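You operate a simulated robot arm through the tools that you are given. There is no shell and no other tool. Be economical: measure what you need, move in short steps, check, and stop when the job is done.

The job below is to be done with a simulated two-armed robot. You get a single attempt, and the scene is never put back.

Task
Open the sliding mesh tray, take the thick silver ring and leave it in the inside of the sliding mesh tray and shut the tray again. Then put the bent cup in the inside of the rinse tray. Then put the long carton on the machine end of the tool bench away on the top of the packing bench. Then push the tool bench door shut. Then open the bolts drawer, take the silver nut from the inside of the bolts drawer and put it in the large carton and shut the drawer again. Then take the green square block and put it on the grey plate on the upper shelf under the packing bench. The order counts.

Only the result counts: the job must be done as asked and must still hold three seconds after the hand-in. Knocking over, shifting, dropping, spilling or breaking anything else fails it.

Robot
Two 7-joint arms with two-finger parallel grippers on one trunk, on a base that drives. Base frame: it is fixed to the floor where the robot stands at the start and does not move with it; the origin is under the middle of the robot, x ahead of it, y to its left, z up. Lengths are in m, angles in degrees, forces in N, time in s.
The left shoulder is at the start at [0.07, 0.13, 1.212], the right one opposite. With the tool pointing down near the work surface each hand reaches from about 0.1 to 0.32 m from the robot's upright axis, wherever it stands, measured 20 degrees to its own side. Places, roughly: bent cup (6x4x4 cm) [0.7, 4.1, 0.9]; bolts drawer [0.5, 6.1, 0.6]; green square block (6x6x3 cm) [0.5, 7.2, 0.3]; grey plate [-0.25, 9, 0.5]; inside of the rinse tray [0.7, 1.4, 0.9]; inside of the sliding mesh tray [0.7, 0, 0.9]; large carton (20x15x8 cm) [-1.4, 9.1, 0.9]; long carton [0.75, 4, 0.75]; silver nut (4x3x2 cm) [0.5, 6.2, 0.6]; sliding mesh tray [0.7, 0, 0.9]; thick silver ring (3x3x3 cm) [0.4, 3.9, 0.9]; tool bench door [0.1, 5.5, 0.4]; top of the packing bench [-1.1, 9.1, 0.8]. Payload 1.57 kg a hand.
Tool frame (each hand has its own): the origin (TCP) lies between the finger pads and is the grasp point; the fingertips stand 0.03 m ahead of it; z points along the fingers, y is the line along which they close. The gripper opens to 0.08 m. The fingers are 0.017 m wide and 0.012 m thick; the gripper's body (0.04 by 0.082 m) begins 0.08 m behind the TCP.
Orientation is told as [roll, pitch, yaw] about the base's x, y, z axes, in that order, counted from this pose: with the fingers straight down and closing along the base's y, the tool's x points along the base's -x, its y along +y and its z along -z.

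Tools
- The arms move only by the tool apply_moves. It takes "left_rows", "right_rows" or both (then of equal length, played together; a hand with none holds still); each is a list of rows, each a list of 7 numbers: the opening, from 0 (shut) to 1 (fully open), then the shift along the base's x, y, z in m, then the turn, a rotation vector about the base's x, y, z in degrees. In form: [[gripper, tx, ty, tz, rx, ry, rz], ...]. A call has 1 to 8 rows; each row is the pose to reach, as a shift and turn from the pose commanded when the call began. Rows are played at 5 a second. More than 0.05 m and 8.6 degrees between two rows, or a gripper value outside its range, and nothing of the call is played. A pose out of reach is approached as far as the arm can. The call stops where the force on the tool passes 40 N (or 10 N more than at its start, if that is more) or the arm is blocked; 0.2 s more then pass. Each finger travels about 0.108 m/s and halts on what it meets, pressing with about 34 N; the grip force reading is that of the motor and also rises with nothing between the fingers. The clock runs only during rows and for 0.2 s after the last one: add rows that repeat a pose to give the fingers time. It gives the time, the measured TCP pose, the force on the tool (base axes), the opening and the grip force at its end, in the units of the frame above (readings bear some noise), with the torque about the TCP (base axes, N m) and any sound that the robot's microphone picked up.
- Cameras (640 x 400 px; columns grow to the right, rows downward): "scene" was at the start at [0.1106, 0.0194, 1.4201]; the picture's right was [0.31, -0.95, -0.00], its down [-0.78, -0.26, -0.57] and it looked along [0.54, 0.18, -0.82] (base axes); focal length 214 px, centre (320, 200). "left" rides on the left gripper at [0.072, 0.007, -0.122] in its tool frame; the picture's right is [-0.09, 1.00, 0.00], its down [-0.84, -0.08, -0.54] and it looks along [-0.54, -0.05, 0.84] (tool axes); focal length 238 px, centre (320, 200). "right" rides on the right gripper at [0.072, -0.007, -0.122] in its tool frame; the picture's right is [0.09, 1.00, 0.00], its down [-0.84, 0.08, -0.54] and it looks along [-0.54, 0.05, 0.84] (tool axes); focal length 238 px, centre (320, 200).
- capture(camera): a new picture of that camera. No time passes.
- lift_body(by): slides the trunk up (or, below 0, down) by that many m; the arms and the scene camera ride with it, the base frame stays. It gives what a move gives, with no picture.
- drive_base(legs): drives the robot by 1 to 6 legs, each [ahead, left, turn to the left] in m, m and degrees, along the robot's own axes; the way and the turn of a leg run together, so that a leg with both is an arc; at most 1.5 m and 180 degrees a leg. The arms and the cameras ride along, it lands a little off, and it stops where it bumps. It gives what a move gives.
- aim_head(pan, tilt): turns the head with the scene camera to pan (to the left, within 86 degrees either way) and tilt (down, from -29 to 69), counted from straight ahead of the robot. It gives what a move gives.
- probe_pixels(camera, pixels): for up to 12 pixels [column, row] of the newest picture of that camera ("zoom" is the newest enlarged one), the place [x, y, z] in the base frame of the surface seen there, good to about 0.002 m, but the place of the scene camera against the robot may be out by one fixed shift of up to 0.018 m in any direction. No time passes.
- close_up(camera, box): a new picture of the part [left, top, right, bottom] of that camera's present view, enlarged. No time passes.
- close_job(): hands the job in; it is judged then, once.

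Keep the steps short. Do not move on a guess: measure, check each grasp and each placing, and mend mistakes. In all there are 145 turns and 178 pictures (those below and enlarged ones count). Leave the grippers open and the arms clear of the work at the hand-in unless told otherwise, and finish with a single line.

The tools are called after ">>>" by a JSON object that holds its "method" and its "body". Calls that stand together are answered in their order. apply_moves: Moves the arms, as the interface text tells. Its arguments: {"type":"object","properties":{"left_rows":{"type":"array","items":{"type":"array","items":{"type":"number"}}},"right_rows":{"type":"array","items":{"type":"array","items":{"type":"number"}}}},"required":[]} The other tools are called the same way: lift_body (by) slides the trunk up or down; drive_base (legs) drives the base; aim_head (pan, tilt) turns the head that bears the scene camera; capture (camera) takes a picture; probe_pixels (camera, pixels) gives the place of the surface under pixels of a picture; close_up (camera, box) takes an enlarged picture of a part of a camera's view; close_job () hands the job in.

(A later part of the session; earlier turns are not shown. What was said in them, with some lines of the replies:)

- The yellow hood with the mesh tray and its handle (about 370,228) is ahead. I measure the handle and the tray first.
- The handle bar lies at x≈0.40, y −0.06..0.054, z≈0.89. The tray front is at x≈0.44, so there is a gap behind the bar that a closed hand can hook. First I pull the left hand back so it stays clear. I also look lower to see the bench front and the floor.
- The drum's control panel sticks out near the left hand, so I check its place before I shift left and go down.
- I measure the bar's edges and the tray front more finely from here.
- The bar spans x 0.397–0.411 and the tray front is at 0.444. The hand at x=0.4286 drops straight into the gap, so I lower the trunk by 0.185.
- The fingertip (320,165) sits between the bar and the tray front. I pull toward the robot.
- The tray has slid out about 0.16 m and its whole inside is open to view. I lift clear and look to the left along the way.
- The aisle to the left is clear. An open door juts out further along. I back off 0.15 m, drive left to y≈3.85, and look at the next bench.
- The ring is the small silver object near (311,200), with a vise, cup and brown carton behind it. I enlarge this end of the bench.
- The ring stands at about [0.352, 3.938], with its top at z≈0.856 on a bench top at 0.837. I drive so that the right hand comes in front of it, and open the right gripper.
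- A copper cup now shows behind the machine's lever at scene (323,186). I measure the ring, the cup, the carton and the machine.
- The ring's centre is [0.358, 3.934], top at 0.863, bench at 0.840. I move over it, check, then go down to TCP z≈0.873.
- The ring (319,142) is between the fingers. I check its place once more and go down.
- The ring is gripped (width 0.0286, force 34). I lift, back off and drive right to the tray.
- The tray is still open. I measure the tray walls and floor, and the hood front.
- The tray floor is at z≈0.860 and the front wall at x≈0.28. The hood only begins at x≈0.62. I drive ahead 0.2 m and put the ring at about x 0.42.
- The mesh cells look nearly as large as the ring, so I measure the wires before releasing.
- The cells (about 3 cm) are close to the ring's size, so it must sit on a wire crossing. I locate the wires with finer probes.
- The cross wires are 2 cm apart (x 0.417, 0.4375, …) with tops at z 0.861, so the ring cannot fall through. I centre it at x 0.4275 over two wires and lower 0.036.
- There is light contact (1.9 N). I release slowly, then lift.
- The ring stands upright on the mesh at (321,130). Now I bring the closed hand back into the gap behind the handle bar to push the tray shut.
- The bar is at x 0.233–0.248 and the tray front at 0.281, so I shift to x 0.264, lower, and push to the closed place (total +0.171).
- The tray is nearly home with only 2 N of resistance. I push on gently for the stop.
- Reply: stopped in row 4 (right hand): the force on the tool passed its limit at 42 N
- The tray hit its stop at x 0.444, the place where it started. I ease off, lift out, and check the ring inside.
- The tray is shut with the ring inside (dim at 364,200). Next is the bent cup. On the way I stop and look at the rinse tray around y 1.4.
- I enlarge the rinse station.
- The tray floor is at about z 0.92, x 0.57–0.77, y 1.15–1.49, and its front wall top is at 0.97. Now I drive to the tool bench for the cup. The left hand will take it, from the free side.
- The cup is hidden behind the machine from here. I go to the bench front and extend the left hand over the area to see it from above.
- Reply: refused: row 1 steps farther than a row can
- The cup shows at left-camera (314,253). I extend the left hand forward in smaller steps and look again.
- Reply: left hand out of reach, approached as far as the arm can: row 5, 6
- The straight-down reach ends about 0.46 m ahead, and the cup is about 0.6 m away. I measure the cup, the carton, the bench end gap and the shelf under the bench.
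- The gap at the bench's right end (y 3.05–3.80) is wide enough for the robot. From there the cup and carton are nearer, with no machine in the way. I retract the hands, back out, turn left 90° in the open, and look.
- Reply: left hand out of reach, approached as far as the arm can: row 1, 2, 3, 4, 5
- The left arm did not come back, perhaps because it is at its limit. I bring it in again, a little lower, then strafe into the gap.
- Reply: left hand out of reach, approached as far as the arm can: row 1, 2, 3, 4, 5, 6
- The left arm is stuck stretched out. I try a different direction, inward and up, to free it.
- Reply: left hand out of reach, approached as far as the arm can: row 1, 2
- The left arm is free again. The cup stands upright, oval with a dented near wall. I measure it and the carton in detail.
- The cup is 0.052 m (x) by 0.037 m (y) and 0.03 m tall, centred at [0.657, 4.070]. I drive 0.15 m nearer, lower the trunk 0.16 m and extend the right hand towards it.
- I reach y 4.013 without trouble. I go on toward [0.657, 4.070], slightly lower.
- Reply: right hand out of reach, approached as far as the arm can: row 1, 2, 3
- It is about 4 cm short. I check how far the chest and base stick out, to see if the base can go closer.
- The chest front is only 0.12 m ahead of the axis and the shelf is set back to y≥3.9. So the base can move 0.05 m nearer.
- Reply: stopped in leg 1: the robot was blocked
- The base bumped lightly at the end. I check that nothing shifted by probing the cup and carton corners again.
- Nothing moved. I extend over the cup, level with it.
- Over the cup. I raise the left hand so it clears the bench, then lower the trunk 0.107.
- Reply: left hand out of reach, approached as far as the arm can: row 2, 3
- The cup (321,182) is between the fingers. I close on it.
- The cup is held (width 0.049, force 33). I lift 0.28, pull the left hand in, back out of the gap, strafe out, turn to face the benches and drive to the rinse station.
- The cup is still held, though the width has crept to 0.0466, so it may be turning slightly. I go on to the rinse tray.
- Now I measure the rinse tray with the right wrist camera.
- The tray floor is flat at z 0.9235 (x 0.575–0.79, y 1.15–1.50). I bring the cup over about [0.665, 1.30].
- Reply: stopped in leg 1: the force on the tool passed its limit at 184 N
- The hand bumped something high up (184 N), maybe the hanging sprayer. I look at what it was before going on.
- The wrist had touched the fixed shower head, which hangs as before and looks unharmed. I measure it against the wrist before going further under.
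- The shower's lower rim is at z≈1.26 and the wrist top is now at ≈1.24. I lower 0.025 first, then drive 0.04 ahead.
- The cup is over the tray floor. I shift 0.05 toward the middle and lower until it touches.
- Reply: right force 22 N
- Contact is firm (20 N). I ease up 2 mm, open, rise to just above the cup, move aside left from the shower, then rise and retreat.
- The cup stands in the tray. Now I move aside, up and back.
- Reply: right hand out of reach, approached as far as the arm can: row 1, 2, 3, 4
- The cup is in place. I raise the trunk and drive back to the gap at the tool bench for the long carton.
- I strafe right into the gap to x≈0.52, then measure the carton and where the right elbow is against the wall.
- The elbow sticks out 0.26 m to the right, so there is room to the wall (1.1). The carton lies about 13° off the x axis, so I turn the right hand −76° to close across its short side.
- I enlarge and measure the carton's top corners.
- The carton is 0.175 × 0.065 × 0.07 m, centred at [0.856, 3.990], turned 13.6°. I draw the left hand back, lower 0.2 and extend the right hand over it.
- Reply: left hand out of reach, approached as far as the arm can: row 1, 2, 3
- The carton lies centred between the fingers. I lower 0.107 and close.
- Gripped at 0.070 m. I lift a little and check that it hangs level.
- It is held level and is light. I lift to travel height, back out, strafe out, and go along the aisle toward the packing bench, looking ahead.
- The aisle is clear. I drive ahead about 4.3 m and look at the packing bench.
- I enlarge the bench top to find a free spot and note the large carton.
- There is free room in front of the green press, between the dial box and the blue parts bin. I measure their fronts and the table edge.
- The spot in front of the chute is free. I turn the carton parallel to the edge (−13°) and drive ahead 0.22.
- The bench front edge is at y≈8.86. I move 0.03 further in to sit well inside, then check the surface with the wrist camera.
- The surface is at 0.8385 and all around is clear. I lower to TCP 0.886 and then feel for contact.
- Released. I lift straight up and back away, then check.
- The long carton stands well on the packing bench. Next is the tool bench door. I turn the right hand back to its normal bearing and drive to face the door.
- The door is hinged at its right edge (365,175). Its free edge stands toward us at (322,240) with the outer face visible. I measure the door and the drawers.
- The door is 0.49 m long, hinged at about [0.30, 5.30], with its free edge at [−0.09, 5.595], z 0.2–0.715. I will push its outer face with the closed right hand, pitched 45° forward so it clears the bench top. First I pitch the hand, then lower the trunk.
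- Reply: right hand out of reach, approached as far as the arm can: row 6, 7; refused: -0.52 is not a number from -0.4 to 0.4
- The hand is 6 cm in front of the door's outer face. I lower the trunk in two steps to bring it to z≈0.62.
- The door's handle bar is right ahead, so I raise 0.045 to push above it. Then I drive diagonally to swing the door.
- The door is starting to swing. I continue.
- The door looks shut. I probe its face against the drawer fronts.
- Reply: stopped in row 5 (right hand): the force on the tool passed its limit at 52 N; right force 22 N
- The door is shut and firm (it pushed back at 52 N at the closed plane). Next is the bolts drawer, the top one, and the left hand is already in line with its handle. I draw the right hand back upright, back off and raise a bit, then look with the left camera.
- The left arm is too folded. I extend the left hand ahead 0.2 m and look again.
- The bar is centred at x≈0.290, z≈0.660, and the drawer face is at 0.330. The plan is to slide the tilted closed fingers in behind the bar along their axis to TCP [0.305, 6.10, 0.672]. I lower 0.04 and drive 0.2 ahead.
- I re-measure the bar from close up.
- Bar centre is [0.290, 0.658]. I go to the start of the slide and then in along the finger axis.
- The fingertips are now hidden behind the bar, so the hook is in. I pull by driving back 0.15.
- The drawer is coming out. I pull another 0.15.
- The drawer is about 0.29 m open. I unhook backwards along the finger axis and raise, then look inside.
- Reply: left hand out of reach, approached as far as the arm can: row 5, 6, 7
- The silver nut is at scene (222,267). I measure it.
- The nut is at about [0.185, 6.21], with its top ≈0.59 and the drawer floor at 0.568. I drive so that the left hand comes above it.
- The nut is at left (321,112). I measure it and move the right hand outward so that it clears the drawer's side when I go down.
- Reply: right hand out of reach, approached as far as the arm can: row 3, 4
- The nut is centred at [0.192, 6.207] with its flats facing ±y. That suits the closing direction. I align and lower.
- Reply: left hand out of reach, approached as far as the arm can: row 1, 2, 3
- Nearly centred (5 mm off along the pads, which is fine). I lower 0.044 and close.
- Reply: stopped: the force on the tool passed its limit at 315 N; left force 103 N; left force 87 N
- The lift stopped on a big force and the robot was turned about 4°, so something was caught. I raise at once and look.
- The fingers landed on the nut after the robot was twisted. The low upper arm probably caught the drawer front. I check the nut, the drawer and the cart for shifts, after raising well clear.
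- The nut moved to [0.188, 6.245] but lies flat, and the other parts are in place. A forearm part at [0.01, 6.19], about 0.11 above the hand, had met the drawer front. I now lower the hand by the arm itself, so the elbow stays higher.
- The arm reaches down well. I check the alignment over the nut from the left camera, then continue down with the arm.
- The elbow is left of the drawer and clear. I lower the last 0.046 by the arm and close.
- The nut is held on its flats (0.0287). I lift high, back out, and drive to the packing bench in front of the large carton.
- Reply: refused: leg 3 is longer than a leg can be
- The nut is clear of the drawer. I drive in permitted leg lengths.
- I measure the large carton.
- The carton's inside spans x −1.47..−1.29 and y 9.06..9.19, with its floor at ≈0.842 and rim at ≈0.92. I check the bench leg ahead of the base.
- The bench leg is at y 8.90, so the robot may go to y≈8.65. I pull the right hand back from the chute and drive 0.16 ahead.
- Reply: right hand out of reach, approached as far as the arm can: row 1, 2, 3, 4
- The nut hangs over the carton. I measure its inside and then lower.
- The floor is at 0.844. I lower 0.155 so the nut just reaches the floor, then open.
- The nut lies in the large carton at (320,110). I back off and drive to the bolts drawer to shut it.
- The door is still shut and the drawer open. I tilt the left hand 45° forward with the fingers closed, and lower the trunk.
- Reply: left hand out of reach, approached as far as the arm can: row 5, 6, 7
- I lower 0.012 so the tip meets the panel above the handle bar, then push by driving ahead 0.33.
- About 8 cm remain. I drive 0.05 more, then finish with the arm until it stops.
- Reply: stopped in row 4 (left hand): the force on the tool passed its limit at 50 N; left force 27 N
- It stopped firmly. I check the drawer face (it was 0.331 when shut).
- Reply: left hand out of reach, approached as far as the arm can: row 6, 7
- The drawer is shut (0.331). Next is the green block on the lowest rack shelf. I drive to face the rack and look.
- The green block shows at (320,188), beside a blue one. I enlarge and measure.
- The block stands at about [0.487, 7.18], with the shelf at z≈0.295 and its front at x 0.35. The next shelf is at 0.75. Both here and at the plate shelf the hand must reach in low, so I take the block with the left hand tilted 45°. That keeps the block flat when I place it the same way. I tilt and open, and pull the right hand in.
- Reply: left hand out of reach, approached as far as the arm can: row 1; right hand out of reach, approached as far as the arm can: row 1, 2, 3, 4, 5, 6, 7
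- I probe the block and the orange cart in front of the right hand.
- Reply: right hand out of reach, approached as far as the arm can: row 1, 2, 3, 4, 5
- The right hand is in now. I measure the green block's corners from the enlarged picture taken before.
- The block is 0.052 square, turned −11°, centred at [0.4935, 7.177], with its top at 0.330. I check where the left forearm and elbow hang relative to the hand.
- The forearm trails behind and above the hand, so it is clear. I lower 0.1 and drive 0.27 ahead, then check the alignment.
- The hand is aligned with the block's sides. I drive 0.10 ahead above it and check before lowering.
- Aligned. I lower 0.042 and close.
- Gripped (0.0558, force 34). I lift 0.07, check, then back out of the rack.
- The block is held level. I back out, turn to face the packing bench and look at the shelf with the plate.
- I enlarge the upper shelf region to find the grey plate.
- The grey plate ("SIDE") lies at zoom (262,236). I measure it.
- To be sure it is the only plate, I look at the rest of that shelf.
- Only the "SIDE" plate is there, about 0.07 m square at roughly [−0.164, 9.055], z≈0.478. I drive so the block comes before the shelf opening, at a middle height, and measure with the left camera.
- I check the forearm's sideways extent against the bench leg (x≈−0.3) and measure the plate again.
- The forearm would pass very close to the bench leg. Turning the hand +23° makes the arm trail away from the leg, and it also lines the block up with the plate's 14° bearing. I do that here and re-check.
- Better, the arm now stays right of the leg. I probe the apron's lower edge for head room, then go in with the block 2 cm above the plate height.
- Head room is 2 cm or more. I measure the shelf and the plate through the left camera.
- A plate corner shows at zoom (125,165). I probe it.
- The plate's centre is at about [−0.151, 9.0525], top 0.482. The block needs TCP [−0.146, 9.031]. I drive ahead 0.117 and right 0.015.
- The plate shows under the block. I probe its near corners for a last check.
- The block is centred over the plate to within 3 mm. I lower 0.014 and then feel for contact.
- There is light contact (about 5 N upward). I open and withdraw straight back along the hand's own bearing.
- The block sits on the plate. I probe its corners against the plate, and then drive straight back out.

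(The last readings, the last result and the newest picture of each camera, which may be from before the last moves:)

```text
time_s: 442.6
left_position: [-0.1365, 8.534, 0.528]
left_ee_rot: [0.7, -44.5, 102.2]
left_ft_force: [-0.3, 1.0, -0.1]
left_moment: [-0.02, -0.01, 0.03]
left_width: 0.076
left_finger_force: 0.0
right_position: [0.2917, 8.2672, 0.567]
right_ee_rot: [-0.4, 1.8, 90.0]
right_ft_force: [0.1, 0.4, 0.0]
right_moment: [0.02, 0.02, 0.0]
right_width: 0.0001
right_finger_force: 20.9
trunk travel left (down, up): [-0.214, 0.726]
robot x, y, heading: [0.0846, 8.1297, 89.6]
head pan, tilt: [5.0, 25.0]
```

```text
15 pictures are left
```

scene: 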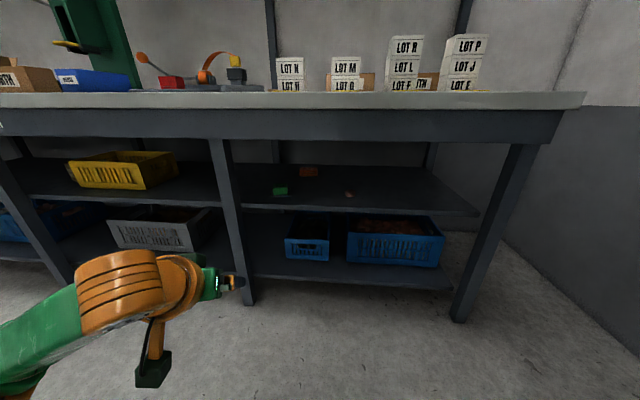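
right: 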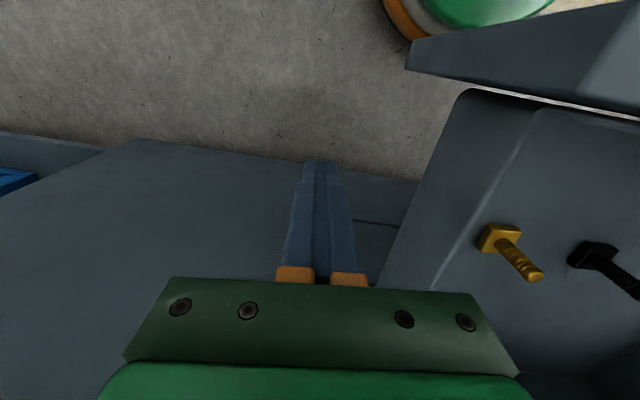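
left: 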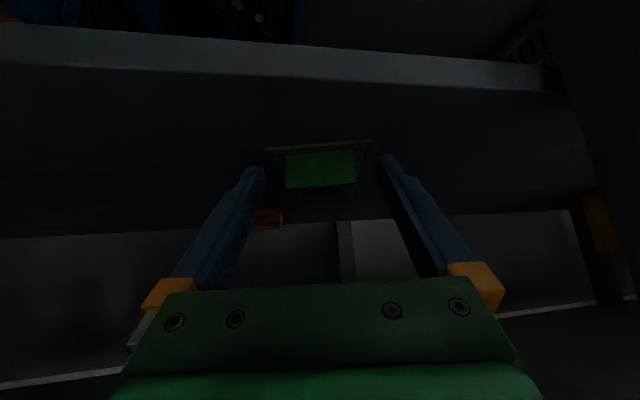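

The block rests wholly on the plate: its front edge lies inside the plate's and it stands level. I open the right gripper so both are open, with the arms clear, and then hand in.

>>> {"method": "apply_moves", "body": {"right_rows": [[0.3, 0, 0, 0, 0, 0, 0], [0.6, 0, 0, 0, 0, 0, 0], [1, 0, 0, 0, 0, 0, 0], [1, 0, 0, 0, 0, 0, 0]], "left_rows": [[1, 0, 0, 0, 0, 0, 0], [1, 0, 0, 0, 0, 0, 0], [1, 0, 0, 0, 0, 0, 0], [1, 0, 0, 0, 0, 0, 0]]}}

>>> {"method": "close_up", "body": {"camera": "scene", "box": [230, 150, 350, 220]}}

```text
time_s: 443.6
left_position: [-0.1372, 8.5337, 0.5278]
left_ee_rot: [0.6, -44.6, 102.2]
left_ft_force: [-0.2, 0.1, -0.5]
left_moment: [-0.03, -0.04, 0.01]
left_width: 0.0796
left_finger_force: 0.0
right_position: [0.2922, 8.268, 0.5671]
right_ee_rot: [-0.4, 1.8, 90.0]
right_ft_force: [0.0, 0.1, -0.4]
right_moment: [0.01, -0.01, 0.0]
right_width: 0.0798
right_finger_force: 0.1
trunk travel left (down, up): [-0.214, 0.726]
robot x, y, heading: [0.0789, 8.1329, 90.1]
head pan, tilt: [5.0, 25.0]
```

```text
5.33 times, centred on (290, 185) of scene
```

zoom: 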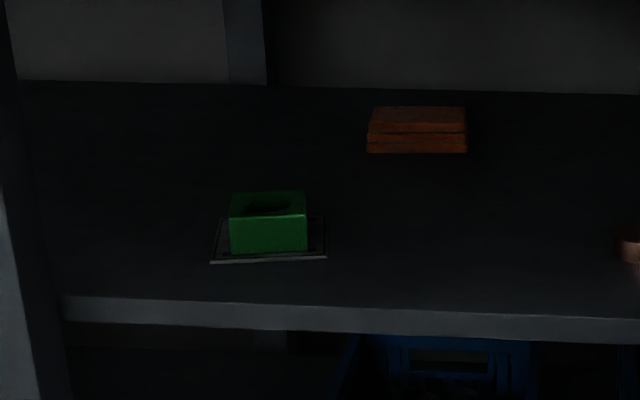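

The enlarged picture shows the block sitting flat on the grey plate. Every step is done, so I hand in.

>>> {"method": "close_job", "body": {}}

```text
The job is handed in.
```

All six steps were carried out in the order asked and the job is handed in; on the way the right wrist struck the fixed shower head (184 N, no visible harm), and a first failed try shifted the nut inside the drawer before I picked it.
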